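You operate a simulated robot arm through the tools that you are given. There is no shell and no other tool. Be economical: measure what you need, move in short steps, check, and stop when the job is done.

Carry out the task below with a simulated robot arm. There is one attempt and no reset: what you move stays moved.

Task
Brush out the cream pad, clear the brush, comb the pad through and mist it with shine.
Fine: blue slicker brush and teal comb back; nine puffs at most.

It is judged by the outcome, as a careful person would: the job done as asked, and still so three seconds after it is handed in. It fails if anything else is knocked over, pushed out of place, dropped, spilled or broken.

Robot
A 6-joint arm with a two-finger parallel gripper, fixed in place. Base frame: the origin is at the foot of the arm, x ahead of it, y to its left, z up. Readings come in m, rad, newtons and seconds.
With the tool pointing down near the work surface it reaches from about 0.2 to 0.48 m from the base axis. Its first joint turns from -2.007 to 2.007 rad. Payload 4.2 kg.
The TCP is the grasp point between the finger pads, 0.023 m short of the fingertips. In the tool frame z runs along the fingers and y along their closing line. Largest opening 0.094 m; finger width 0.038, thickness 0.01; the body of the gripper, 0.054 by 0.096 m, starts 0.039 m behind the TCP.
Orientation is that of the tool frame in the base frame, as [roll, pitch, yaw] about the fixed x, y, z axes, in that order (R = Rz(yaw) Ry(pitch) Rx(roll)). With the fingers straight down and closing along the base's y, the tool's x points along the base's -x, its y along +y and its z along -z.

Tools
- The arm moves only by the tool move_arm. Its argument "rows" is a list of rows, each an object of numbers (a shift or turn left out is 0, a gripper value left out holds the last): "tx", "ty", "tz": the shift along the tool's x, y, z in m; "ax", "ay", "az": the turn, a rotation vector about the tool's x, y, z in degrees. In form: [{"tx": .., "ty": .., "tz": .., "ax": .., "ay": .., "az": ..}, ...]. A call has 1 to 10 rows; each row is the pose to reach, as a shift and turn from the pose commanded when the call began, along the tool's axes at that moment. "gripper" is the gripper command, from -1 (fully open) to 1 (shut), values between in proportion, set as the call begins (left out, the last holds). A row lasts 0.2 s, in which the tool goes at most 0.05 m and 0.15 rad; a call with a longer step from one row to the next is refused whole, and so is a gripper value outside its range. A pose out of reach is approached as far as the arm can. The call stops where the force on the tool passes 50 N (or 10 N more than at its start, if that is more) or the arm is blocked; 0.2 s more then pass. The fingers move at their own pace (about 0.108 m/s each) and stop on an object; they squeeze with about 37 N. The grip force told is the motor's: it shows also when the fingers shut on nothing. Time passes only in rows, and 0.2 s behind the last, so rows that repeat a pose let the fingers close. It gives the time, the measured TCP pose, the force on the tool (base axes), the opening and the grip force at its end, in the units of the frame above (readings bear some noise).
- Cameras (640 x 400 px; columns grow to the right, rows downward): "scene" is fixed at [0.0483, 0.6492, 1.4024]; the picture's right is [-0.67, -0.74, 0.00], its down [-0.32, 0.29, -0.90] and it looks along [0.67, -0.61, -0.43] (base axes); focal length 364 px, centre (320, 200). "wrist" rides on the gripper at [0.086, 0.016, -0.074] in the tool frame; the picture's right is [-0.18, 0.98, 0.00], its down [-0.58, -0.11, -0.81] and it looks along [-0.79, -0.15, 0.59] (tool axes); focal length 243 px, centre (320, 200).
- snapshot(camera): a new picture of that camera. No time passes.
- slide_trunk(by): slides the trunk up (or, below 0, down) by that many m; the arm rides with it, the base frame stays. It gives what a move gives, with no picture.
- locate(camera, pixels): there is no depth. For up to 12 entries [column, row, z] of the newest picture of that camera ("zoom" is the newest enlarged one), the place [x, y] in the base frame at which the ray of that pixel passes the height z, good to about 0.003 m. No time passes.
- zoom(camera, box): a new picture of the part [left, top, right, bottom] of that camera's present view, enlarged. No time passes.
- sign_off(): hands the job in; it is judged then, once.

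Keep the steps short. Do not move on a guess: measure, check each grasp and each placing, and mend mistakes. In all there are 80 turns and 34 pictures (those below and enlarged ones count). Leave the gripper open and the arm clear of the work at the hand-in unless told otherwise, and finish with a single line.

The tools are called after ">>>" by a JSON object that holds its "api" and its "payload". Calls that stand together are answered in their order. move_arm: Moves the arm, as the interface text tells. Its arguments: {"type":"object","properties":{"rows":{"type":"array","items":{"type":"object","properties":{"tx":{"type":"number"},"ty":{"type":"number"},"tz":{"type":"number"},"ax":{"type":"number"},"ay":{"type":"number"},"az":{"type":"number"}}}},"gripper":{"type":"number"}},"required":["rows"]} The other tools are called the same way: slide_trunk (by) slides the trunk up or down; snapshot (camera) takes a picture; locate (camera, pixels) gives the place at which the rays of pixels pass given heights; zoom (camera, box) takes an enlarged picture of a part of a camera's view; sign_off () hands the job in.

At the start:

```text
time_s: 0.0
ee_pos: [0.4059, 0.1155, 1.2678]
tcp_rot: [3.141, 0.0, 3.141]
wrist_force: [-0.8, 0.2, 0.2]
grip_width: 0.0939
grip_force: 0.1
trunk travel left (down, up): [-0.775, 0.215]
```

scene: 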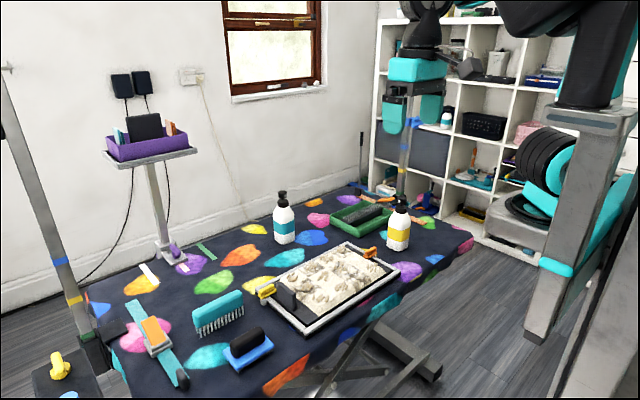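
wrist: 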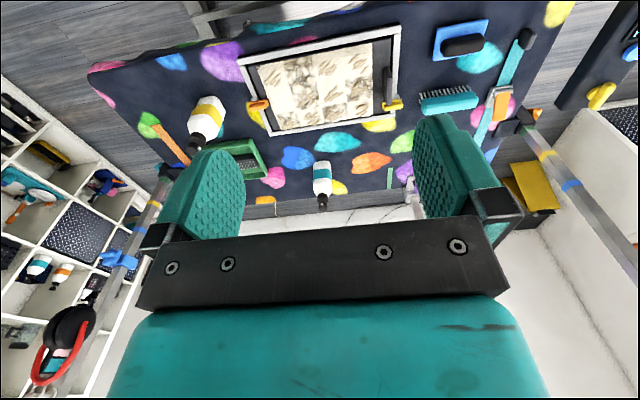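

I see a grooming table with a cream pad in a frame, a blue slicker brush, a teal comb, two pump bottles and a green tray. I'll enlarge the work area before measuring anything.

>>> {"api": "zoom", "payload": {"camera": "scene", "box": [100, 260, 300, 385]}}

>>> {"api": "zoom", "payload": {"camera": "scene", "box": [250, 180, 450, 305]}}

```text
3.20 times, centred on (200, 322) of scene
```

zoom: 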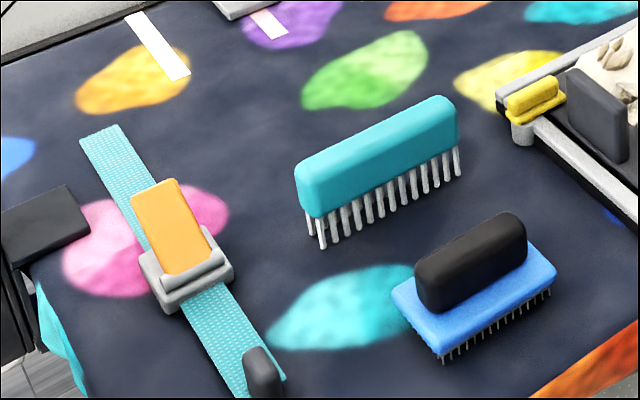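

```text
3.20 times, centred on (350, 242) of scene
```

zoom: 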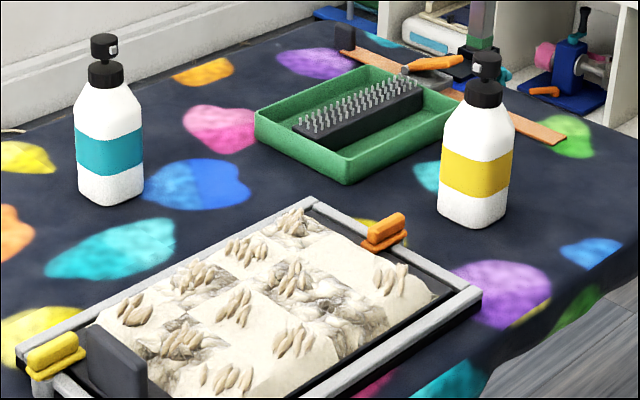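

Two bottles differ by band colour. I'll look closely at each for markings, and at the tray.

>>> {"api": "zoom", "payload": {"camera": "scene", "box": [265, 180, 305, 250]}}

>>> {"api": "zoom", "payload": {"camera": "scene", "box": [380, 190, 420, 260]}}

>>> {"api": "zoom", "payload": {"camera": "wrist", "box": [180, 10, 580, 220]}}

```text
5.71 times, centred on (285, 215) of scene
```

zoom: 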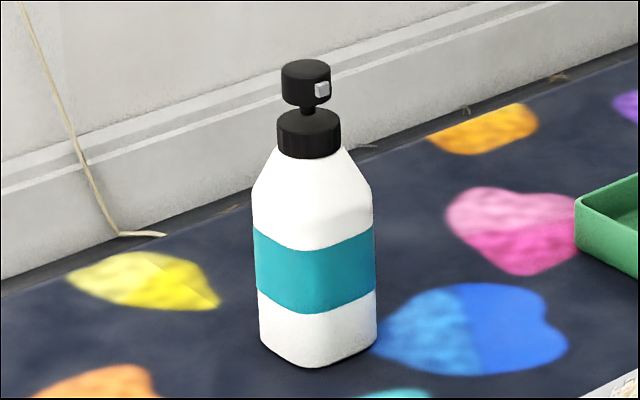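

```text
5.71 times, centred on (400, 225) of scene
```

zoom: 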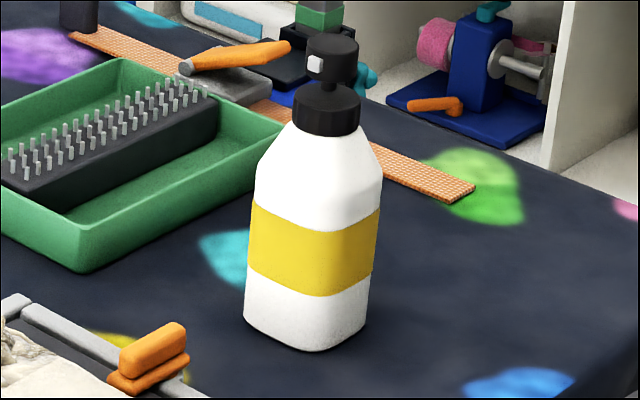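

```text
1.60 times, centred on (380, 115) of wrist
```

zoom: 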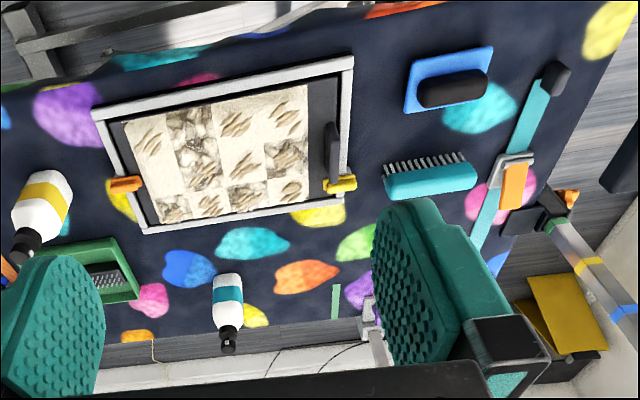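

No text is visible on these faces. The bottles may be marked elsewhere, so I'll check up close later. Now I'll place the main objects from the scene picture.

>>> {"api": "locate", "payload": {"camera": "scene", "pixels": [[247, 341, 0.06], [219, 307, 0.08], [285, 241, 0.04], [398, 246, 0.04], [362, 215, 0.06], [259, 290, 0.05], [345, 243, 0.05], [400, 270, 0.05], [305, 332, 0.05], [155, 335, 0.04], [287, 297, 0.09], [372, 253, 0.06]]}}

>>> {"api": "slide_trunk", "payload": {"by": -0.5}}

```text
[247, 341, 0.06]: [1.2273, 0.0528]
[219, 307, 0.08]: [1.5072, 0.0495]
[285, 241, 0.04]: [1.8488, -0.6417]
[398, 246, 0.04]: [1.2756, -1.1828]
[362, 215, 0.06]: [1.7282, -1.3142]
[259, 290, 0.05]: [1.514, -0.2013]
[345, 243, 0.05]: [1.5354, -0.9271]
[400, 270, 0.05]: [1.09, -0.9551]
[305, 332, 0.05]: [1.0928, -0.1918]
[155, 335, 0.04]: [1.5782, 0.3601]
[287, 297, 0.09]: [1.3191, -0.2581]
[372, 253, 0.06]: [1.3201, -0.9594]
```

```text
refused: -0.5 is not a number from -0.4 to 0.4
```

Matching wrist and scene rays puts the table near z≈0.74 in this frame, so the 0.04 heights I used were wrong. The pad is around (0.65, 0.06) and the brush around (0.59, 0.37). I'll lower the trunk modestly, then check how the readings behave.

>>> {"api": "slide_trunk", "payload": {"by": -0.2}}

>>> {"api": "snapshot", "payload": {"camera": "wrist"}}

>>> {"api": "snapshot", "payload": {"camera": "scene"}}

```text
time_s: 2.2
ee_pos: [0.4061, 0.1156, 1.0689]
tcp_rot: [-3.139, -0.001, 3.14]
wrist_force: [0.1, -0.4, 0.6]
grip_width: 0.094
grip_force: 0.0
trunk travel left (down, up): [-0.575, 0.415]
```

```text
26 pictures are left
```

wrist: 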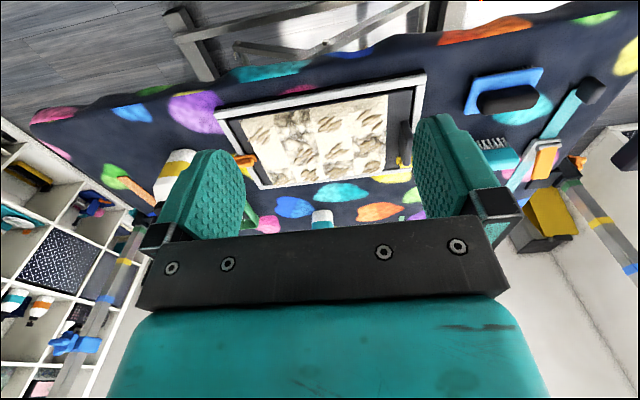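

```text
25 pictures are left
```

scene: 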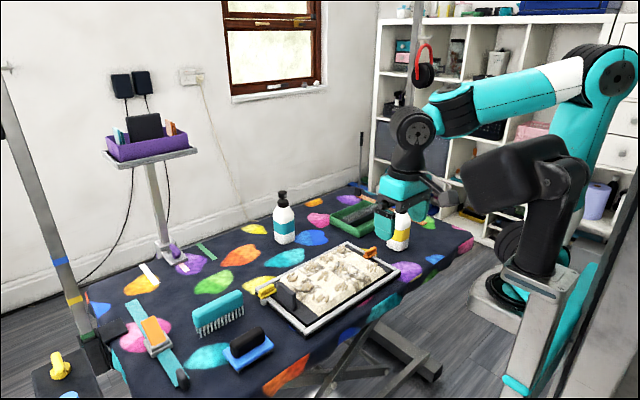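

The frame is consistent: table top ≈0.74 and the gripper projects to the right place. Next I'll test the forward reach toward the pad (base +x = tool −x), staying high.

>>> {"api": "move_arm", "payload": {"rows": [{"tx": -0.04}, {"tx": -0.08}, {"tx": -0.12}, {"tx": -0.16}, {"tx": -0.2}, {"tx": -0.24}]}}

```text
time_s: 3.6
ee_pos: [0.646, 0.1161, 1.0665]
tcp_rot: [3.141, 0.001, 3.141]
wrist_force: [-0.6, -0.4, 0.6]
grip_width: 0.0942
grip_force: 0.1
trunk travel left (down, up): [-0.575, 0.415]
```

It reached x=0.646 without trouble. I'll take a wrist picture from here to see the bottles and the tray closer.

>>> {"api": "snapshot", "payload": {"camera": "wrist"}}

```text
24 pictures are left
```

wrist: 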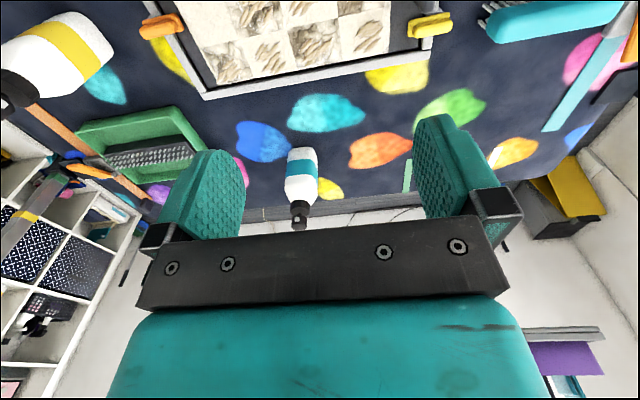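

No markings on these sides. I'll check the purple caddy in the scene, which has a dark panel standing in it, for instructions.

>>> {"api": "zoom", "payload": {"camera": "scene", "box": [95, 60, 215, 170]}}

>>> {"api": "zoom", "payload": {"camera": "wrist", "box": [0, 0, 200, 125]}}

```text
3.64 times, centred on (155, 115) of scene
```

zoom: 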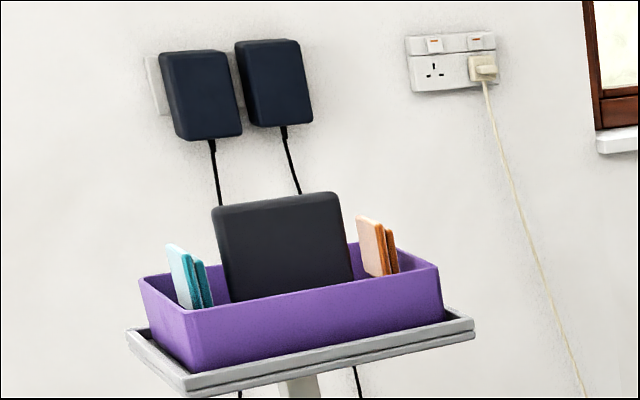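

```text
3.20 times, centred on (100, 62) of wrist
```

zoom: 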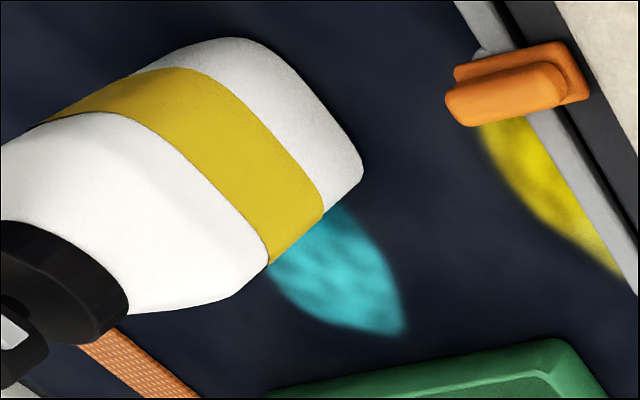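

There are no written labels. I'll settle on the shine bottle later, from a better angle. Now I'll go and look at the brush, moving to about (0.47, 0.34, 1.02).

>>> {"api": "move_arm", "payload": {"rows": [{"tx": 0.025, "ty": 0.033, "tz": 0.006}, {"tx": 0.05, "ty": 0.066, "tz": 0.012}, {"tx": 0.075, "ty": 0.099, "tz": 0.018}, {"tx": 0.1, "ty": 0.132, "tz": 0.024}, {"tx": 0.125, "ty": 0.165, "tz": 0.03}, {"tx": 0.15, "ty": 0.198, "tz": 0.036}, {"tx": 0.175, "ty": 0.231, "tz": 0.042}]}}

>>> {"api": "snapshot", "payload": {"camera": "wrist"}}

```text
time_s: 5.2
ee_pos: [0.4723, 0.3463, 1.0276]
tcp_rot: [-3.141, 0.0, 3.14]
wrist_force: [0.8, 0.0, 0.8]
grip_width: 0.094
grip_force: 0.1
trunk travel left (down, up): [-0.575, 0.415]
```

```text
21 pictures are left
```

wrist: 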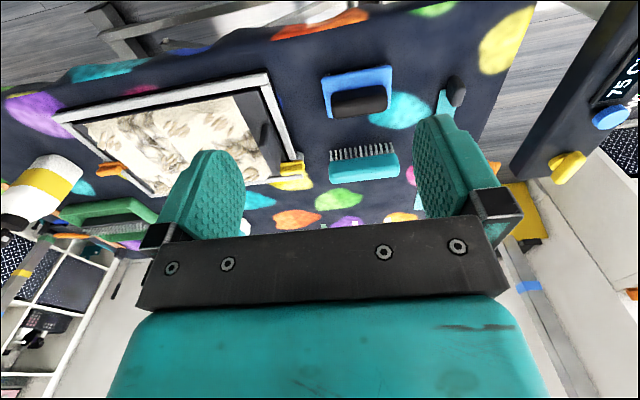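

I see the brush plate with corners (322,78), (390,66), (392,108), (328,117), and a handle from about (332,103) to (388,99). The comb body runs from (330,172) to (400,165). I'll locate these.

>>> {"api": "locate", "payload": {"camera": "wrist", "pixels": [[322, 78, 0.77], [390, 66, 0.77], [392, 108, 0.77], [328, 117, 0.77], [333, 104, 0.81], [388, 99, 0.81], [330, 183, 0.79], [400, 178, 0.79], [330, 158, 0.745], [395, 145, 0.745]]}}

>>> {"api": "locate", "payload": {"camera": "scene", "pixels": [[231, 342, 0.81], [264, 328, 0.81], [222, 350, 0.77], [274, 343, 0.77], [238, 371, 0.75], [193, 310, 0.79], [242, 291, 0.79], [200, 336, 0.74], [244, 313, 0.74]]}}

>>> {"api": "zoom", "payload": {"camera": "scene", "box": [180, 275, 300, 385]}}

```text
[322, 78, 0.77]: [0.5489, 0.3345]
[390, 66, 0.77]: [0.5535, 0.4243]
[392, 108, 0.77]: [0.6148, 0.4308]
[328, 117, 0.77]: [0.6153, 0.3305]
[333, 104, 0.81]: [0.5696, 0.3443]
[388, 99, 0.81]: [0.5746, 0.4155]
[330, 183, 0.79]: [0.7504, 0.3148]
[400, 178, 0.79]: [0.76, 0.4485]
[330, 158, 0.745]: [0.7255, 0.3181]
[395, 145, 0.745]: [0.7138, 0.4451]
```

```text
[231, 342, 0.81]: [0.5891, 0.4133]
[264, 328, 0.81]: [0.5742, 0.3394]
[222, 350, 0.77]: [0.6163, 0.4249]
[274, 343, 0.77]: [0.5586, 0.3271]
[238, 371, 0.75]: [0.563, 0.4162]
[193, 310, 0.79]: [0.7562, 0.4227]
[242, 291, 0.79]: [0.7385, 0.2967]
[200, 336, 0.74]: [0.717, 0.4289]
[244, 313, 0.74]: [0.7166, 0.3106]
```

```text
3.64 times, centred on (240, 330) of scene
```

zoom: 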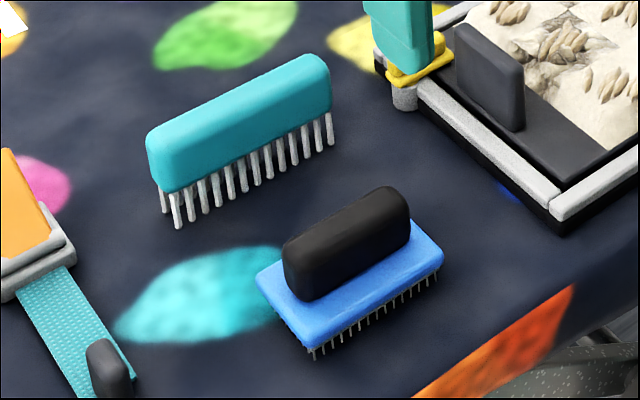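

The brush plate is centred at about (0.583, 0.378), about 0.095 long along y, with the handle also along y and its top near z≈0.80–0.81. I'll turn the tool about 90° so the fingers close across the handle (along x), and move above it.

>>> {"api": "move_arm", "payload": {"rows": [{"tx": -0.011, "ty": 0.003, "tz": 0.006, "az": 8.5}, {"tx": -0.022, "ty": 0.006, "tz": 0.012, "az": 17}, {"tx": -0.033, "ty": 0.009, "tz": 0.018, "az": 25.5}, {"tx": -0.044, "ty": 0.012, "tz": 0.024, "az": 34}, {"tx": -0.055, "ty": 0.016, "tz": 0.03, "az": 42.5}, {"tx": -0.066, "ty": 0.019, "tz": 0.036, "az": 51}, {"tx": -0.077, "ty": 0.022, "tz": 0.042, "az": 59.5}, {"tx": -0.088, "ty": 0.025, "tz": 0.048, "az": 68}, {"tx": -0.099, "ty": 0.029, "tz": 0.054, "az": 76.5}, {"tx": -0.109, "ty": 0.032, "tz": 0.06, "az": 85}]}}

```text
time_s: 7.4
ee_pos: [0.5783, 0.378, 0.9667]
tcp_rot: [3.141, 0.0, 1.655]
wrist_force: [-0.4, 0.3, 0.1]
grip_width: 0.0943
grip_force: 0.1
trunk travel left (down, up): [-0.575, 0.415]
```

The orientation is nearly right (yaw 1.655, aim 1.571). I'll finish the turn, drop to z≈0.88, then check from the wrist.

>>> {"api": "move_arm", "payload": {"rows": [{"tz": 0.03, "az": 4.8}, {"tz": 0.06, "az": 4.8}, {"tz": 0.085, "az": 4.8}]}}

>>> {"api": "snapshot", "payload": {"camera": "wrist"}}

```text
time_s: 8.2
ee_pos: [0.5785, 0.3781, 0.8793]
tcp_rot: [3.142, 0.001, 1.572]
wrist_force: [0.3, -0.1, -0.5]
grip_width: 0.094
grip_force: 0.1
trunk travel left (down, up): [-0.575, 0.415]
```

```text
19 pictures are left
```

wrist: 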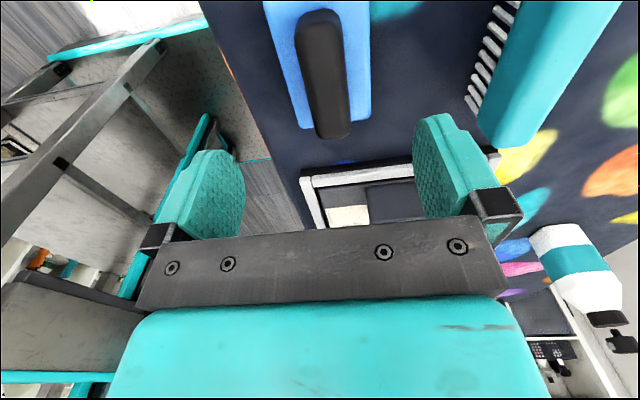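

The handle is clearly visible, from (320,15) to (333,135). I'll locate its ends and edges at z≈0.80.

>>> {"api": "locate", "payload": {"camera": "wrist", "pixels": [[320, 15, 0.8], [333, 130, 0.8], [306, 70, 0.8], [346, 70, 0.8], [266, 4, 0.77], [369, 4, 0.77], [301, 128, 0.77], [371, 118, 0.77]]}}

```text
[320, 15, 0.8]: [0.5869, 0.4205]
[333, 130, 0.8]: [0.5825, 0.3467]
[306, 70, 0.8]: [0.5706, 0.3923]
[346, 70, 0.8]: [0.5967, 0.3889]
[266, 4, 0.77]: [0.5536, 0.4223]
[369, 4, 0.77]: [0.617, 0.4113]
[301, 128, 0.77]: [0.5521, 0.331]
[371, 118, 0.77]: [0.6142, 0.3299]
```

Handle centre ≈(0.584, 0.381). I'll shift +0.0055 in x and descend to TCP z≈0.80, leaving the fingertips about 0.777.

>>> {"api": "move_arm", "payload": {"rows": [{"tx": 0.002, "ty": 0.0055, "tz": 0.03}, {"tx": 0.002, "ty": 0.0055, "tz": 0.06}, {"tx": 0.002, "ty": 0.0055, "tz": 0.072}, {"tx": 0.002, "ty": 0.0055, "tz": 0.079}]}}

>>> {"api": "snapshot", "payload": {"camera": "wrist"}}

```text
time_s: 9.2
ee_pos: [0.5841, 0.3816, 0.8022]
tcp_rot: [-3.142, 0.0, 1.573]
wrist_force: [1.4, -0.6, -0.3]
grip_width: 0.094
grip_force: 0.1
trunk travel left (down, up): [-0.575, 0.415]
```

```text
18 pictures are left
```

wrist: 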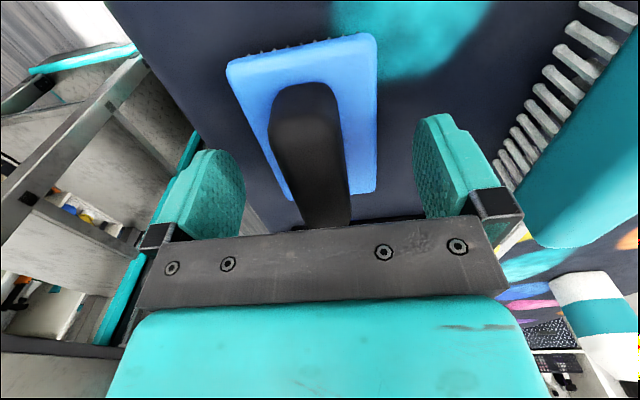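

The handle sits between the fingers and nothing is touching. I'll close the gripper.

>>> {"api": "move_arm", "payload": {"rows": [{}, {}, {}], "gripper": 1}}

>>> {"api": "move_arm", "payload": {"rows": [{"tz": -0.02}, {"tz": -0.05}]}}

>>> {"api": "snapshot", "payload": {"camera": "scene"}}

```text
time_s: 10.0
ee_pos: [0.5842, 0.3813, 0.8015]
tcp_rot: [-3.141, 0.0, 1.576]
wrist_force: [0.1, -0.2, -0.1]
grip_width: 0.0275
grip_force: 36.6
trunk travel left (down, up): [-0.575, 0.415]
```

```text
time_s: 10.6
ee_pos: [0.5848, 0.382, 0.8517]
tcp_rot: [3.141, 0.0, 1.571]
wrist_force: [-1.0, 0.5, -0.9]
grip_width: 0.0274
grip_force: 37.0
trunk travel left (down, up): [-0.575, 0.415]
```

```text
17 pictures are left
```

scene: 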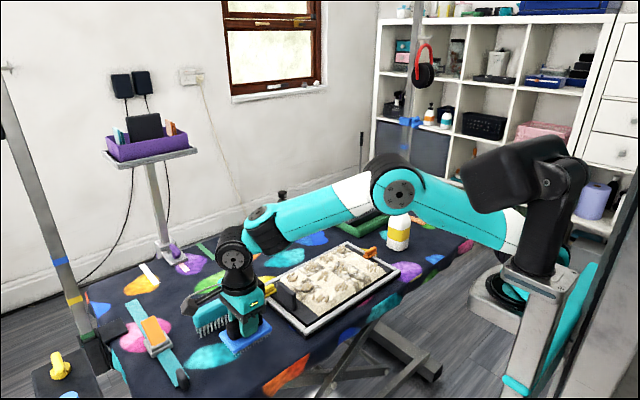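

The brush is held (opening 0.027, 37 N) and lifted clear. I'll raise it a little more and take a wrist picture looking along −y over the pad to get the pad's bounds and height.

>>> {"api": "move_arm", "payload": {"rows": [{"tz": -0.04, "ty": -0.02}, {"tz": -0.08, "ty": -0.04}]}}

>>> {"api": "snapshot", "payload": {"camera": "wrist"}}

>>> {"api": "zoom", "payload": {"camera": "scene", "box": [250, 235, 410, 340]}}

```text
time_s: 11.2
ee_pos: [0.5468, 0.3788, 0.9315]
tcp_rot: [-3.14, 0.0, 1.573]
wrist_force: [-0.2, 0.1, -1.7]
grip_width: 0.0275
grip_force: 37.1
trunk travel left (down, up): [-0.575, 0.415]
```

```text
16 pictures are left
```

wrist: 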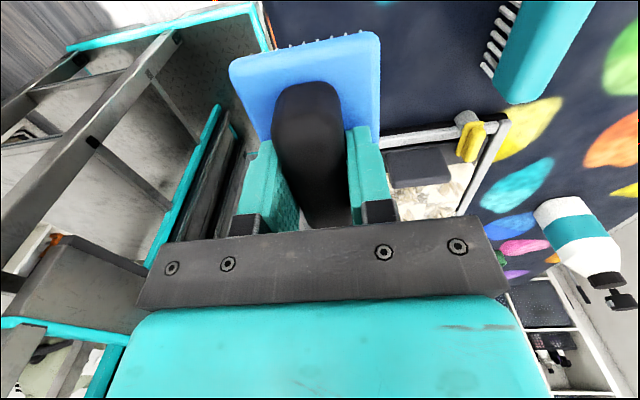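

```text
3.81 times, centred on (330, 288) of scene
```

zoom: 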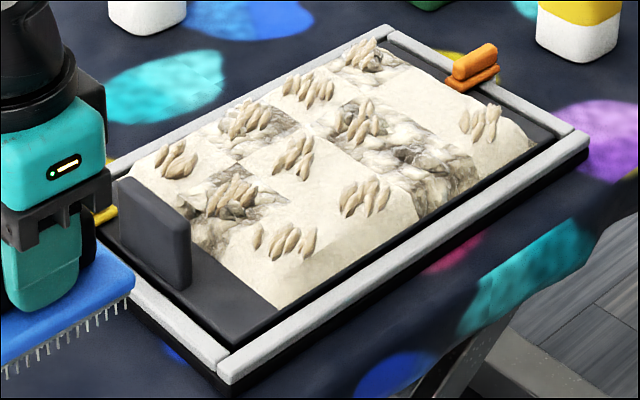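

The pad is a raised cushion with loose clumps in each cell and some grey matted cells, lying in a board with a dark upright block at its +y end. I'll locate pad corners, frame corners and block from this picture.

>>> {"api": "locate", "payload": {"camera": "zoom", "pixels": [[135, 170, 0.76], [277, 307, 0.755], [532, 145, 0.76], [385, 45, 0.77], [222, 383, 0.755], [588, 138, 0.755], [390, 30, 0.755], [115, 180, 0.8], [185, 215, 0.8], [185, 290, 0.75], [474, 50, 0.78], [270, 255, 0.775]]}}

>>> {"api": "locate", "payload": {"camera": "wrist", "pixels": [[387, 150, 0.8], [437, 147, 0.8], [510, 117, 0.755], [455, 185, 0.755], [470, 142, 0.77], [395, 190, 0.75], [450, 180, 0.76]]}}

```text
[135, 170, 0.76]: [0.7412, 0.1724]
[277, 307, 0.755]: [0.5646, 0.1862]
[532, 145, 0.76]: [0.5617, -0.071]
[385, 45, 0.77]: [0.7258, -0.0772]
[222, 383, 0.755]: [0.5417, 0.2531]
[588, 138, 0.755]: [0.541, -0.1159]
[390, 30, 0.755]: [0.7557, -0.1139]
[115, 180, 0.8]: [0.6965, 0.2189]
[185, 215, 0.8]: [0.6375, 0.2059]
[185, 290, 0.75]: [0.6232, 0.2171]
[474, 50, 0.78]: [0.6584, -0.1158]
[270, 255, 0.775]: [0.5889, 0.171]
```

```text
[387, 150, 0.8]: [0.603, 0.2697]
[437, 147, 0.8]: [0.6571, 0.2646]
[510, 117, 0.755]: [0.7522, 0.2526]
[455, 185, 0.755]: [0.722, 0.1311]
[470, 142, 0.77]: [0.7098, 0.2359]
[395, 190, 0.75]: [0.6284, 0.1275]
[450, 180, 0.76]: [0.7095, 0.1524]
```

Pad spans x 0.563–0.742 and y −0.075–0.185; block top ≈0.80 at y≈0.21; the brush's pins sit about 0.061 below the TCP. I'll stroke along x in three lanes (y≈0.145, 0.055, −0.03). First I move over lane 1 at a safe height.

>>> {"api": "move_arm", "payload": {"rows": [{"tx": -0.045, "ty": 0.006}, {"tx": -0.09, "ty": 0.012}, {"tx": -0.135, "ty": 0.018}, {"tx": -0.18, "ty": 0.024}, {"tx": -0.215, "ty": 0.03, "tz": 0.02}, {"tx": -0.231, "ty": 0.035, "tz": 0.06}, {"tx": -0.231, "ty": 0.035, "tz": 0.08}]}}

>>> {"api": "zoom", "payload": {"camera": "scene", "box": [240, 210, 420, 340]}}

```text
time_s: 12.8
ee_pos: [0.5799, 0.1502, 0.8502]
tcp_rot: [-3.142, 0.001, 1.574]
wrist_force: [-0.4, -0.5, -0.8]
grip_width: 0.0276
grip_force: 37.1
trunk travel left (down, up): [-0.575, 0.415]
```

```text
3.08 times, centred on (330, 275) of scene
```

zoom: 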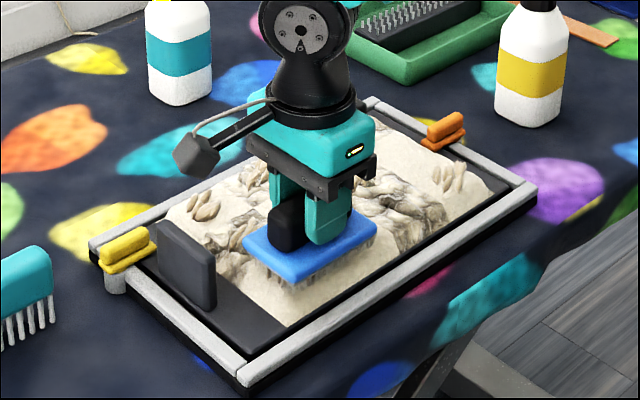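

The pins are just above the pad edge. I'll lower in small steps and feel for contact.

>>> {"api": "move_arm", "payload": {"rows": [{"tz": 0.004}, {"tz": 0.008}, {"tz": 0.01}]}}

>>> {"api": "move_arm", "payload": {"rows": [{"tz": 0.003}, {"tz": 0.006}, {"tz": 0.008}]}}

```text
time_s: 13.6
ee_pos: [0.5807, 0.149, 0.8423]
tcp_rot: [-3.141, 0.001, 1.572]
wrist_force: [-1.0, 0.5, -1.5]
grip_width: 0.0275
grip_force: 36.9
trunk travel left (down, up): [-0.575, 0.415]
```

```text
time_s: 14.4
ee_pos: [0.5817, 0.15, 0.8362]
tcp_rot: [3.139, -0.003, 1.574]
wrist_force: [-5.7, -2.7, 31.3]
grip_width: 0.0278
grip_force: 37.2
trunk travel left (down, up): [-0.575, 0.415]
```

Contact is at TCP z≈0.84, with 31 N at 0.836, which is firm. I'll ease up 4 mm and stroke lane 1 toward +x.

>>> {"api": "move_arm", "payload": {"rows": [{"tz": -0.004}, {"tz": -0.004, "ty": 0.025}, {"tz": -0.004, "ty": 0.05}, {"tz": -0.004, "ty": 0.075}, {"tz": -0.004, "ty": 0.1}, {"tz": -0.004, "ty": 0.125}, {"tz": -0.004, "ty": 0.15}]}}

>>> {"api": "zoom", "payload": {"camera": "scene", "box": [240, 210, 420, 340]}}

```text
time_s: 16.0
ee_pos: [0.7319, 0.1486, 0.8378]
tcp_rot: [3.141, 0.001, 1.574]
wrist_force: [0.2, 0.7, -0.9]
grip_width: 0.0274
grip_force: 37.0
trunk travel left (down, up): [-0.575, 0.415]
```

```text
3.08 times, centred on (330, 275) of scene
```

zoom: 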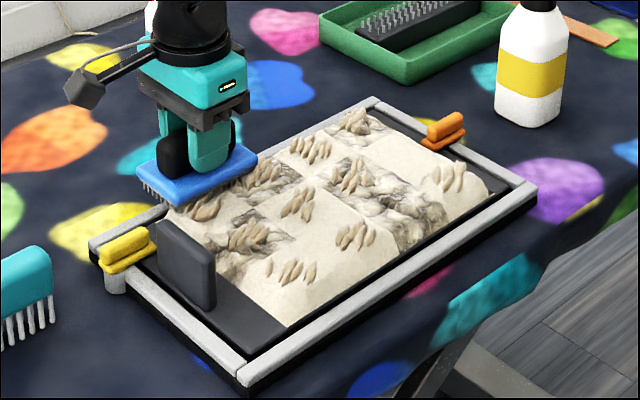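

The pressure seems too light: the clumps look much the same. I'll press about 3 mm deeper and stroke back −x, stopping mid-pad to read the force.

>>> {"api": "move_arm", "payload": {"rows": [{"ty": -0.01, "tz": 0.003}, {"ty": -0.03, "tz": 0.004}, {"ty": -0.05, "tz": 0.004}, {"ty": -0.075, "tz": 0.004}]}}

>>> {"api": "move_arm", "payload": {"rows": [{"ty": -0.025}, {"ty": -0.05}, {"ty": -0.075}, {"ty": -0.05}, {"ty": -0.025}, {"ty": 0}, {"ty": 0.025}, {"ty": 0.05}, {"ty": 0.075}]}}

>>> {"api": "zoom", "payload": {"camera": "scene", "box": [240, 210, 420, 340]}}

```text
time_s: 17.0
ee_pos: [0.6559, 0.1487, 0.8372]
tcp_rot: [3.137, -0.003, 1.574]
wrist_force: [10.9, 1.2, 30.5]
grip_width: 0.0278
grip_force: 37.0
trunk travel left (down, up): [-0.575, 0.415]
```

```text
time_s: 19.0
ee_pos: [0.7316, 0.1512, 0.8353]
tcp_rot: [-3.139, 0.0, 1.573]
wrist_force: [-6.7, -0.1, 21.9]
grip_width: 0.0274
grip_force: 36.7
trunk travel left (down, up): [-0.575, 0.415]
```

```text
3.08 times, centred on (330, 275) of scene
```

zoom: 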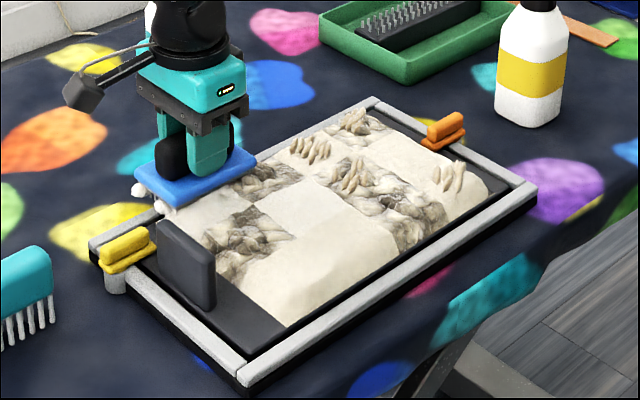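

That worked: the clumps in the first two columns are gone and fur shows on the brush. Next is lane 2 (y≈0.055): lift, shift, press, stroke −x and back.

>>> {"api": "move_arm", "payload": {"rows": [{"tz": -0.02}, {"tz": -0.02, "tx": -0.048}, {"tz": -0.02, "tx": -0.095}, {"tz": -0.003, "tx": -0.095}, {"tx": -0.095, "ty": -0.025}, {"tx": -0.095, "ty": -0.05}, {"tx": -0.095, "ty": -0.075}, {"tx": -0.095, "ty": -0.1}, {"tx": -0.095, "ty": -0.125}, {"tx": -0.095, "ty": -0.15}]}}

>>> {"api": "move_arm", "payload": {"rows": [{"ty": 0.025}, {"ty": 0.05}, {"ty": 0.075}, {"ty": 0.1}, {"ty": 0.125}, {"ty": 0.15}, {"ty": 0.15, "tz": -0.02}, {"ty": 0.15, "tz": -0.02, "tx": -0.042}, {"ty": 0.15, "tz": -0.02, "tx": -0.085}]}}

>>> {"api": "move_arm", "payload": {"rows": [{"tz": 0.018}, {"tz": 0.02, "ty": -0.025}, {"tz": 0.02, "ty": -0.05}, {"tz": 0.02, "ty": -0.075}, {"tz": 0.02, "ty": -0.1}, {"tz": 0.02, "ty": -0.125}, {"tz": 0.02, "ty": -0.15}]}}

>>> {"api": "move_arm", "payload": {"rows": [{"ty": 0.025}, {"ty": 0.05}, {"ty": 0.075}, {"ty": 0.1}, {"ty": 0.125}, {"ty": 0.15}, {"ty": 0.15, "tz": -0.03}, {"ty": 0.15, "tz": -0.06}]}}

>>> {"api": "zoom", "payload": {"camera": "scene", "box": [260, 180, 440, 310]}}

```text
time_s: 21.2
ee_pos: [0.5827, 0.0543, 0.8349]
tcp_rot: [3.136, -0.002, 1.573]
wrist_force: [7.9, -1.1, 22.4]
grip_width: 0.0274
grip_force: 36.7
trunk travel left (down, up): [-0.575, 0.415]
```

```text
time_s: 23.2
ee_pos: [0.732, -0.03, 0.8569]
tcp_rot: [-3.142, 0.001, 1.575]
wrist_force: [-0.4, -0.3, -1.5]
grip_width: 0.0277
grip_force: 37.2
trunk travel left (down, up): [-0.575, 0.415]
```

```text
time_s: 24.8
ee_pos: [0.5812, -0.0296, 0.8342]
tcp_rot: [-3.139, 0.0, 1.572]
wrist_force: [0.6, -0.7, 4.8]
grip_width: 0.0275
grip_force: 36.6
trunk travel left (down, up): [-0.575, 0.415]
```

```text
time_s: 26.6
ee_pos: [0.7309, -0.0332, 0.8938]
tcp_rot: [-3.14, 0.001, 1.574]
wrist_force: [-0.2, 1.0, -1.4]
grip_width: 0.0275
grip_force: 37.1
trunk travel left (down, up): [-0.575, 0.415]
```

```text
3.08 times, centred on (350, 245) of scene
```

zoom: 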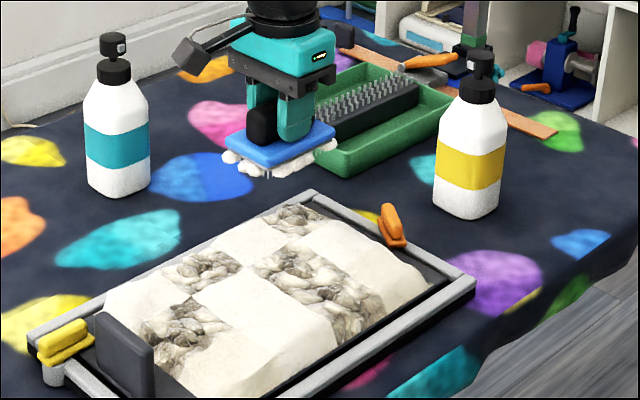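

All the clumps are out and the fur is on the brush. However, the orange clip at (392,225) of the enlargement looks turned compared with before. I'll look closer.

>>> {"api": "zoom", "payload": {"camera": "scene", "box": [350, 230, 400, 270]}}

```text
10.00 times, centred on (375, 250) of scene
```

zoom: 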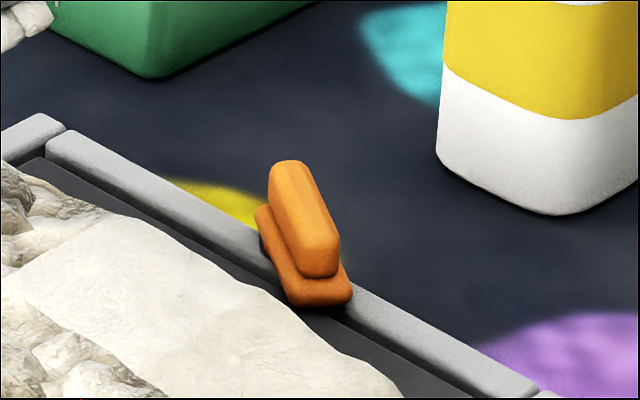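

It's a turn-clip, originally lying along y and now swung along the rail, probably nudged by the brush's edge. I'll turn it back once the hand is free. For now I'll measure the pin block in the green tray.

>>> {"api": "locate", "payload": {"camera": "scene", "pixels": [[329.7, 216.9, 0.775], [366.3, 201.3, 0.775], [394.4, 211.3, 0.775], [358.4, 236.9, 0.775], [345.3, 217.5, 0.78], [379.7, 205.6, 0.78], [350.6, 226, 0.76], [381, 212, 0.77], [376, 248, 0.78]]}}

>>> {"api": "zoom", "payload": {"camera": "scene", "box": [320, 190, 400, 245]}}

```text
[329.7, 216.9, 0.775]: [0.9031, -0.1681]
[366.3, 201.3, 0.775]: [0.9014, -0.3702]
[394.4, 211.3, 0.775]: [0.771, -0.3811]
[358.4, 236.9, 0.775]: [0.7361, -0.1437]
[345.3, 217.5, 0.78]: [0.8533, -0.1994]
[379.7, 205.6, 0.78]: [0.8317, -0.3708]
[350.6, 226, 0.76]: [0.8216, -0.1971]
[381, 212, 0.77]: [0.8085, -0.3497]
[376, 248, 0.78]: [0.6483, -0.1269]
```

```text
7.27 times, centred on (360, 218) of scene
```

zoom: 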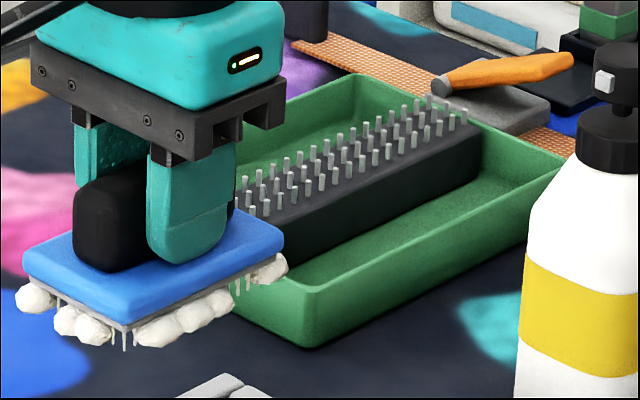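

The bar runs along y from about −0.19 to −0.36 at x≈0.835, with pins up to z≈0.78. The yellow bottle stands at (0.645, −0.24), so I'll go high, travel in y first, then x, and check clearance.

>>> {"api": "move_arm", "payload": {"rows": [{"tz": -0.04}, {"tz": -0.06, "tx": -0.04}, {"tz": -0.06, "tx": -0.085, "ty": 0.01}, {"tz": -0.06, "tx": -0.125, "ty": 0.03}, {"tz": -0.06, "tx": -0.165, "ty": 0.055}, {"tz": -0.06, "tx": -0.2, "ty": 0.08}, {"tz": -0.06, "tx": -0.225, "ty": 0.103}]}}

>>> {"api": "snapshot", "payload": {"camera": "scene"}}

```text
time_s: 28.2
ee_pos: [0.8343, -0.2541, 0.9529]
tcp_rot: [3.141, -0.001, 1.574]
wrist_force: [-0.7, -0.6, 0.1]
grip_width: 0.0276
grip_force: 36.9
trunk travel left (down, up): [-0.575, 0.415]
```

```text
8 pictures are left
```

scene: 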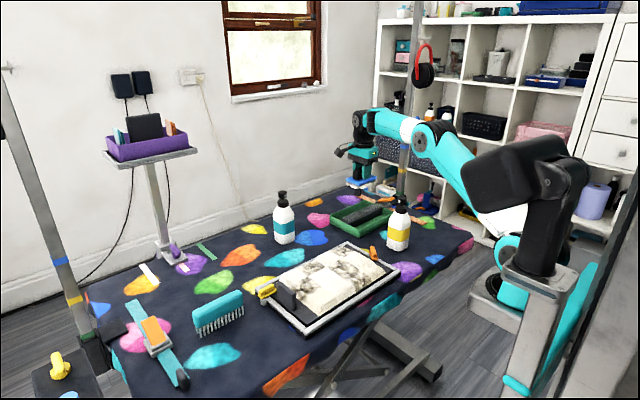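

The forearm passes well above the bottle. I have 8 pictures left, so I'll rely on force now: lower onto the pin bar at about (0.836, −0.24) in steps.

>>> {"api": "move_arm", "payload": {"rows": [{"tz": 0.04, "tx": 0.014, "ty": 0.003}, {"tz": 0.08, "tx": 0.014, "ty": 0.003}, {"tz": 0.095, "tx": 0.014, "ty": 0.003}, {"tz": 0.1, "tx": 0.014, "ty": 0.003}]}}

>>> {"api": "move_arm", "payload": {"rows": [{"tz": 0.003}, {"tz": 0.006}]}}

>>> {"api": "move_arm", "payload": {"rows": [{"tz": 0.003}, {"tz": 0.005}]}}

```text
time_s: 29.2
ee_pos: [0.8386, -0.2406, 0.8521]
tcp_rot: [-3.14, 0.0, 1.574]
wrist_force: [-0.2, 0.9, -0.9]
grip_width: 0.0274
grip_force: 37.1
trunk travel left (down, up): [-0.575, 0.415]
```

```text
time_s: 29.8
ee_pos: [0.8377, -0.2402, 0.8462]
tcp_rot: [3.141, 0.0, 1.573]
wrist_force: [0.6, 0.0, -0.7]
grip_width: 0.0277
grip_force: 37.2
trunk travel left (down, up): [-0.575, 0.415]
```

```text
time_s: 30.4
ee_pos: [0.838, -0.2409, 0.8449]
tcp_rot: [3.138, -0.001, 1.573]
wrist_force: [-5.9, 3.0, 22.4]
grip_width: 0.0276
grip_force: 37.0
trunk travel left (down, up): [-0.575, 0.415]
```

Contact is made with 22 N. I'll ease up 2 mm, stroke along the bar to y≈−0.31 and back twice, then lift and look.

>>> {"api": "move_arm", "payload": {"rows": [{"tz": -0.002}, {"tz": -0.002, "tx": -0.02, "ty": -0.002}, {"tz": -0.002, "tx": -0.04, "ty": -0.005}, {"tz": -0.002, "tx": -0.06, "ty": -0.008}, {"tz": -0.002, "tx": -0.07, "ty": -0.009}]}}

>>> {"api": "move_arm", "payload": {"rows": [{"tx": 0.025, "ty": 0.003}, {"tx": 0.05, "ty": 0.006}, {"tx": 0.075, "ty": 0.009}, {"tx": 0.05, "ty": 0.006}, {"tx": 0.025, "ty": 0.003}, {}, {"tx": 0.025, "ty": 0.003}, {"tx": 0.05, "ty": 0.006}, {"tx": 0.075, "ty": 0.009}]}}

>>> {"api": "move_arm", "payload": {"rows": [{"tz": -0.04}, {"tz": -0.07}]}}

>>> {"api": "zoom", "payload": {"camera": "scene", "box": [320, 160, 410, 245]}}

```text
time_s: 31.6
ee_pos: [0.8292, -0.3107, 0.8456]
tcp_rot: [3.141, -0.001, 1.573]
wrist_force: [0.8, 4.0, 14.0]
grip_width: 0.0274
grip_force: 37.5
trunk travel left (down, up): [-0.575, 0.415]
```

```text
time_s: 33.6
ee_pos: [0.8383, -0.2349, 0.845]
tcp_rot: [-3.136, -0.001, 1.575]
wrist_force: [-1.3, 0.4, -0.8]
grip_width: 0.0276
grip_force: 36.8
trunk travel left (down, up): [-0.575, 0.415]
```

```text
time_s: 34.2
ee_pos: [0.8364, -0.2386, 0.9166]
tcp_rot: [-3.14, -0.001, 1.572]
wrist_force: [0.5, 0.5, -2.3]
grip_width: 0.0276
grip_force: 37.5
trunk travel left (down, up): [-0.575, 0.415]
```

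```text
4.71 times, centred on (365, 202) of scene
```

zoom: 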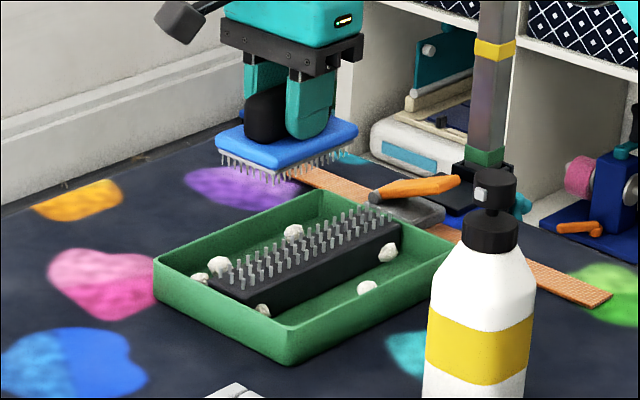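

The brush is clean, the fur is in the tray and the tray hasn't moved. I'll return the brush to its original spot (TCP 0.584, 0.381), travelling at z≈1.01, above the bottle tops.

>>> {"api": "move_arm", "payload": {"rows": [{"tz": -0.045}, {"tz": -0.09}, {"tz": -0.09, "tx": 0.038, "ty": -0.0158}, {"tz": -0.09, "tx": 0.076, "ty": -0.0316}, {"tz": -0.09, "tx": 0.114, "ty": -0.0474}, {"tz": -0.09, "tx": 0.152, "ty": -0.0632}, {"tz": -0.09, "tx": 0.19, "ty": -0.079}, {"tz": -0.09, "tx": 0.228, "ty": -0.0948}, {"tz": -0.09, "tx": 0.266, "ty": -0.1106}, {"tz": -0.09, "tx": 0.304, "ty": -0.1264}]}}

>>> {"api": "move_arm", "payload": {"rows": [{"tx": 0.0395, "ty": -0.0159}, {"tx": 0.079, "ty": -0.0318}, {"tx": 0.1185, "ty": -0.0477}, {"tx": 0.158, "ty": -0.0636}, {"tx": 0.1975, "ty": -0.0795}, {"tx": 0.237, "ty": -0.0954}, {"tx": 0.2765, "ty": -0.1113}, {"tx": 0.316, "ty": -0.127}]}}

```text
time_s: 36.4
ee_pos: [0.7137, 0.065, 1.002]
tcp_rot: [3.14, 0.002, 1.572]
wrist_force: [0.0, -0.4, -1.3]
grip_width: 0.0273
grip_force: 37.1
trunk travel left (down, up): [-0.575, 0.415]
```

```text
time_s: 38.2
ee_pos: [0.5838, 0.3827, 1.0038]
tcp_rot: [-3.141, -0.001, 1.571]
wrist_force: [0.7, -0.8, -0.3]
grip_width: 0.0275
grip_force: 36.8
trunk travel left (down, up): [-0.575, 0.415]
```

I'm above the home spot. I'll lower to z≈0.803 and read the force before releasing.

>>> {"api": "move_arm", "payload": {"rows": [{"tz": 0.045}, {"tz": 0.09}, {"tz": 0.135}, {"tz": 0.17}, {"tz": 0.19}, {"tz": 0.198}, {"tz": 0.2015}]}}

```text
time_s: 39.8
ee_pos: [0.5805, 0.3844, 0.8034]
tcp_rot: [-3.14, 0.0, 1.572]
wrist_force: [0.2, 0.0, -0.1]
grip_width: 0.0274
grip_force: 37.0
trunk travel left (down, up): [-0.575, 0.415]
```

No contact load yet. I'll go 2 mm lower and check the force; release follows if it's on the table.

>>> {"api": "move_arm", "payload": {"rows": [{"tz": 0.001}, {"tz": 0.0025}]}}

>>> {"api": "move_arm", "payload": {"rows": [{}, {}], "gripper": -0.3}}

>>> {"api": "move_arm", "payload": {"rows": [{"tz": -0.04}, {"tz": -0.08}, {"tz": -0.09}], "gripper": -1}}

```text
time_s: 40.4
ee_pos: [0.5825, 0.3844, 0.7997]
tcp_rot: [-3.141, 0.0, 1.572]
wrist_force: [0.0, 0.0, -2.0]
grip_width: 0.0274
grip_force: 37.1
trunk travel left (down, up): [-0.575, 0.415]
```

```text
time_s: 41.0
ee_pos: [0.5842, 0.3834, 0.8007]
tcp_rot: [3.14, 0.001, 1.571]
wrist_force: [0.0, 0.1, 0.5]
grip_width: 0.0611
grip_force: 0.1
trunk travel left (down, up): [-0.575, 0.415]
```

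```text
time_s: 41.8
ee_pos: [0.5837, 0.3836, 0.889]
tcp_rot: [3.141, 0.0, 1.576]
wrist_force: [0.2, -0.8, -0.4]
grip_width: 0.0939
grip_force: 0.1
trunk travel left (down, up): [-0.575, 0.415]
```

The brush is released and standing back in place. Next I'll move above the comb, estimated at centre (0.72, 0.375) with top ≈0.815 and body along y, and check from the wrist.

>>> {"api": "move_arm", "payload": {"rows": [{"tz": -0.02, "ty": 0.045}, {"tz": -0.02, "ty": 0.09}, {"tz": -0.02, "ty": 0.136, "tx": -0.006}]}}

>>> {"api": "snapshot", "payload": {"camera": "wrist"}}

```text
time_s: 42.6
ee_pos: [0.6893, 0.3509, 0.9101]
tcp_rot: [3.141, 0.002, 1.576]
wrist_force: [-1.1, 1.3, -1.4]
grip_width: 0.0941
grip_force: 0.1
out of reach, approached as far as the arm can: row 2, 3
trunk travel left (down, up): [-0.575, 0.415]
```

```text
6 pictures are left
```

wrist: 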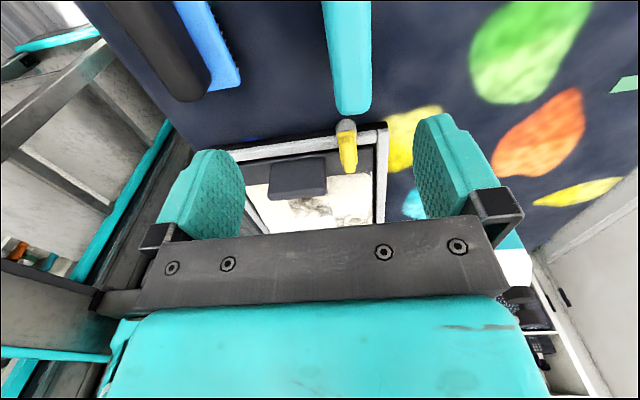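

The arm ran out of reach at this trunk height (stopped at 0.689, 0.351). I'll locate the comb in this picture (edges x≈335 to 371, near end at (353,110)), then back off, rise and lower the trunk to gain reach.

>>> {"api": "locate", "payload": {"camera": "wrist", "pixels": [[353, 112, 0.815], [353, 112, 0.78], [334, 100, 0.815], [372, 98, 0.815], [328, 40, 0.815], [371, 40, 0.815], [215, 85, 0.77], [240, 82, 0.77]]}}

>>> {"api": "move_arm", "payload": {"rows": [{"tz": -0.02, "ty": -0.1}, {"tz": -0.06, "ty": -0.1}, {"tz": -0.1, "ty": -0.1}]}}

```text
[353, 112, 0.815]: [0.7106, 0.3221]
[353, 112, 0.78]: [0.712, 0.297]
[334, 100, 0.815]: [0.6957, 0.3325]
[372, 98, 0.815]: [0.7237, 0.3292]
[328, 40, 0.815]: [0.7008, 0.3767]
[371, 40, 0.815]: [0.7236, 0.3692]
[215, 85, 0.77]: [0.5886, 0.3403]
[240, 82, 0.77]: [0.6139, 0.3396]
```

```text
refused: row 1 steps farther than a row can; nothing moved
```

I'll use smaller steps for that retreat.

>>> {"api": "move_arm", "payload": {"rows": [{"tz": -0.02, "ty": -0.04}, {"tz": -0.05, "ty": -0.06}, {"tz": -0.09, "ty": -0.075}]}}

>>> {"api": "slide_trunk", "payload": {"by": -0.15}}

```text
time_s: 43.4
ee_pos: [0.6154, 0.3528, 0.9999]
tcp_rot: [-3.138, 0.0, 1.573]
wrist_force: [0.3, 0.3, 0.2]
grip_width: 0.0939
grip_force: 0.1
trunk travel left (down, up): [-0.575, 0.415]
```

```text
time_s: 45.1
ee_pos: [0.6146, 0.3525, 0.8493]
tcp_rot: [3.141, -0.001, 1.574]
wrist_force: [0.1, 0.9, 0.2]
grip_width: 0.094
grip_force: 0.0
trunk travel left (down, up): [-0.425, 0.565]
```

Now at z 0.849 with the trunk lower. I'll raise a little, then go over the comb at (0.711, 0.378).

>>> {"api": "move_arm", "payload": {"rows": [{"tz": -0.04}, {"tz": -0.05, "ty": 0.035, "tx": 0.01}, {"tz": -0.05, "ty": 0.07, "tx": 0.02}, {"tz": -0.05, "ty": 0.096, "tx": 0.0255}]}}

```text
time_s: 46.1
ee_pos: [0.6616, 0.3446, 0.8842]
tcp_rot: [3.141, -0.001, 1.576]
wrist_force: [-0.7, -0.1, -0.3]
grip_width: 0.094
grip_force: 0.1
out of reach, approached as far as the arm can: row 2, 3, 4
trunk travel left (down, up): [-0.425, 0.565]
```

Lowering the trunk cut the reach, so the shoulder should be higher. I'll raise the trunk 0.28 and then bring the arm down.

>>> {"api": "slide_trunk", "payload": {"by": 0.28}}

>>> {"api": "move_arm", "payload": {"rows": [{"tz": 0.045}, {"tz": 0.09}, {"tz": 0.135}, {"tz": 0.18}, {"tz": 0.22}, {"tz": 0.25}, {"tz": 0.26, "ty": 0.02, "tx": 0.015}, {"tz": 0.26, "ty": 0.05, "tx": 0.034}]}}

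```text
time_s: 49.0
ee_pos: [0.6619, 0.3451, 1.1645]
tcp_rot: [3.141, 0.002, 1.573]
wrist_force: [0.1, 0.7, 1.4]
grip_width: 0.094
grip_force: 0.0
trunk travel left (down, up): [-0.705, 0.285]
```

```text
time_s: 50.8
ee_pos: [0.6967, 0.3694, 0.9058]
tcp_rot: [-3.141, 0.002, 1.574]
wrist_force: [1.1, 0.7, -0.8]
grip_width: 0.0941
grip_force: 0.0
out of reach, approached as far as the arm can: row 8
trunk travel left (down, up): [-0.705, 0.285]
```

Better: now (0.697, 0.369) at z 0.906, and the comb is between the fingers' span. I'll descend 4 cm and take up the remaining x offset.

>>> {"api": "move_arm", "payload": {"rows": [{"tz": 0.02}, {"tz": 0.04}, {"tz": 0.04, "ty": 0.008}, {"tz": 0.04, "ty": 0.0145, "tx": 0.003}]}}

```text
time_s: 51.8
ee_pos: [0.7018, 0.3628, 0.867]
tcp_rot: [3.141, -0.001, 1.575]
wrist_force: [-0.8, 0.3, 1.1]
grip_width: 0.0939
grip_force: 0.0
out of reach, approached as far as the arm can: row 3, 4
trunk travel left (down, up): [-0.705, 0.285]
```

Still at the edge. I'll raise the trunk another 0.14 and come down again.

>>> {"api": "slide_trunk", "payload": {"by": 0.14}}

>>> {"api": "move_arm", "payload": {"rows": [{"tz": 0.04}, {"tz": 0.08}, {"tz": 0.12}, {"tz": 0.14}, {"tz": 0.14, "ty": 0.009, "tx": 0.01}, {"tz": 0.15, "ty": 0.009, "tx": 0.015}]}}

```text
time_s: 53.4
ee_pos: [0.7016, 0.3616, 1.0067]
tcp_rot: [3.141, -0.001, 1.57]
wrist_force: [-0.3, -0.1, 1.1]
grip_width: 0.0941
grip_force: 0.0
trunk travel left (down, up): [-0.845, 0.145]
```

```text
time_s: 54.8
ee_pos: [0.6802, 0.3446, 0.8709]
tcp_rot: [-3.141, 0.002, 1.571]
wrist_force: [-0.5, -0.2, 0.6]
grip_width: 0.0942
grip_force: 0.0
out of reach, approached as far as the arm can: row 1, 2, 3, 4, 5, 6
trunk travel left (down, up): [-0.845, 0.145]
```

That went past the optimum; the trunk is best around the previous setting. I'll rise first, put the trunk back, and grip the comb slightly off-centre at y≈0.345, which is within reach.

>>> {"api": "move_arm", "payload": {"rows": [{"tz": -0.045}, {"tz": -0.09}, {"tz": -0.13}, {"tz": -0.17}]}}

>>> {"api": "slide_trunk", "payload": {"by": -0.15}}

>>> {"api": "move_arm", "payload": {"rows": [{"tz": 0.02, "ty": 0.015}, {"tz": 0.04, "ty": 0.031}]}}

```text
time_s: 55.8
ee_pos: [0.6809, 0.3464, 1.0405]
tcp_rot: [-3.14, -0.002, 1.574]
wrist_force: [1.0, -0.1, -1.0]
grip_width: 0.0941
grip_force: 0.0
out of reach, approached as far as the arm can: row 1, 2, 3
trunk travel left (down, up): [-0.845, 0.145]
```

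```text
time_s: 57.6
ee_pos: [0.6794, 0.3437, 0.8915]
tcp_rot: [3.141, -0.001, 1.575]
wrist_force: [-0.2, 0.6, 0.5]
grip_width: 0.0939
grip_force: 0.0
trunk travel left (down, up): [-0.695, 0.295]
```

```text
time_s: 58.2
ee_pos: [0.7123, 0.3436, 0.8537]
tcp_rot: [3.138, -0.002, 1.576]
wrist_force: [-0.5, 0.1, 0.6]
grip_width: 0.094
grip_force: 0.0
trunk travel left (down, up): [-0.695, 0.295]
```

Reached (0.712, 0.344, 0.854). I'll descend to z≈0.80 with a small +y shift; fingertips will then be at about 0.777.

>>> {"api": "move_arm", "payload": {"rows": [{"tz": 0.02}, {"tz": 0.04}, {"tz": 0.053}]}}

>>> {"api": "snapshot", "payload": {"camera": "wrist"}}

```text
time_s: 59.0
ee_pos: [0.7096, 0.3423, 0.7987]
tcp_rot: [-3.141, 0.0, 1.574]
wrist_force: [-0.8, 0.6, 0.0]
grip_width: 0.0941
grip_force: 0.0
trunk travel left (down, up): [-0.695, 0.295]
```

```text
5 pictures are left
```

wrist: 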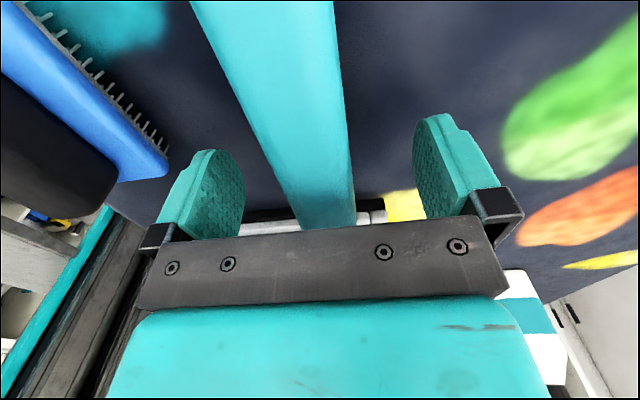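

The comb body is between the fingers and clear of the brush. I'll close and lift.

>>> {"api": "move_arm", "payload": {"rows": [{}, {}, {}], "gripper": 1}}

>>> {"api": "move_arm", "payload": {"rows": [{"tz": -0.04}, {"tz": -0.08, "ty": -0.02}, {"tz": -0.11, "ty": -0.04}]}}

```text
time_s: 59.8
ee_pos: [0.7094, 0.3416, 0.7986]
tcp_rot: [-3.141, 0.001, 1.577]
wrist_force: [0.4, -0.1, 0.6]
grip_width: 0.0273
grip_force: 36.6
trunk travel left (down, up): [-0.695, 0.295]
```

```text
time_s: 60.6
ee_pos: [0.6892, 0.3612, 0.9344]
tcp_rot: [3.074, -0.067, 1.577]
wrist_force: [-6.0, -5.9, -10.5]
grip_width: 0.0274
grip_force: 36.7
out of reach, approached as far as the arm can: row 2
trunk travel left (down, up): [-0.695, 0.295]
```

The pose and force readings look off after the reach limit. I'll hold still and re-read.

>>> {"api": "move_arm", "payload": {"rows": [{}, {}]}}

```text
time_s: 61.2
ee_pos: [0.6707, 0.3421, 0.906]
tcp_rot: [3.141, 0.0, 1.572]
wrist_force: [0.6, -0.5, -1.5]
grip_width: 0.0271
grip_force: 36.7
trunk travel left (down, up): [-0.695, 0.295]
```

Settled, level, with the comb held. Comb teeth extend about 0.059 below the TCP, and the comb spans y from TCP−0.027 to TCP+0.098. I'll go to the start of lane 1 at (0.575, 0.085), high first.

>>> {"api": "move_arm", "payload": {"rows": [{"tx": -0.043, "ty": -0.0155}, {"tx": -0.086, "ty": -0.031}, {"tx": -0.129, "ty": -0.0465}, {"tx": -0.172, "ty": -0.062}, {"tx": -0.215, "ty": -0.0775}, {"tx": -0.257, "ty": -0.093}, {"tx": -0.257, "ty": -0.093, "tz": 0.04}, {"tx": -0.257, "ty": -0.093, "tz": 0.06}]}}

>>> {"api": "move_arm", "payload": {"rows": [{"tz": 0.005}, {"tz": 0.01}, {"tz": 0.013}]}}

```text
time_s: 63.0
ee_pos: [0.5777, 0.0875, 0.8474]
tcp_rot: [3.14, 0.0, 1.574]
wrist_force: [0.2, -0.2, -0.5]
grip_width: 0.0275
grip_force: 36.8
trunk travel left (down, up): [-0.695, 0.295]
```

```text
time_s: 63.8
ee_pos: [0.578, 0.0878, 0.8363]
tcp_rot: [-3.141, -0.001, 1.571]
wrist_force: [-0.3, 0.4, -0.7]
grip_width: 0.0276
grip_force: 36.4
trunk travel left (down, up): [-0.695, 0.295]
```

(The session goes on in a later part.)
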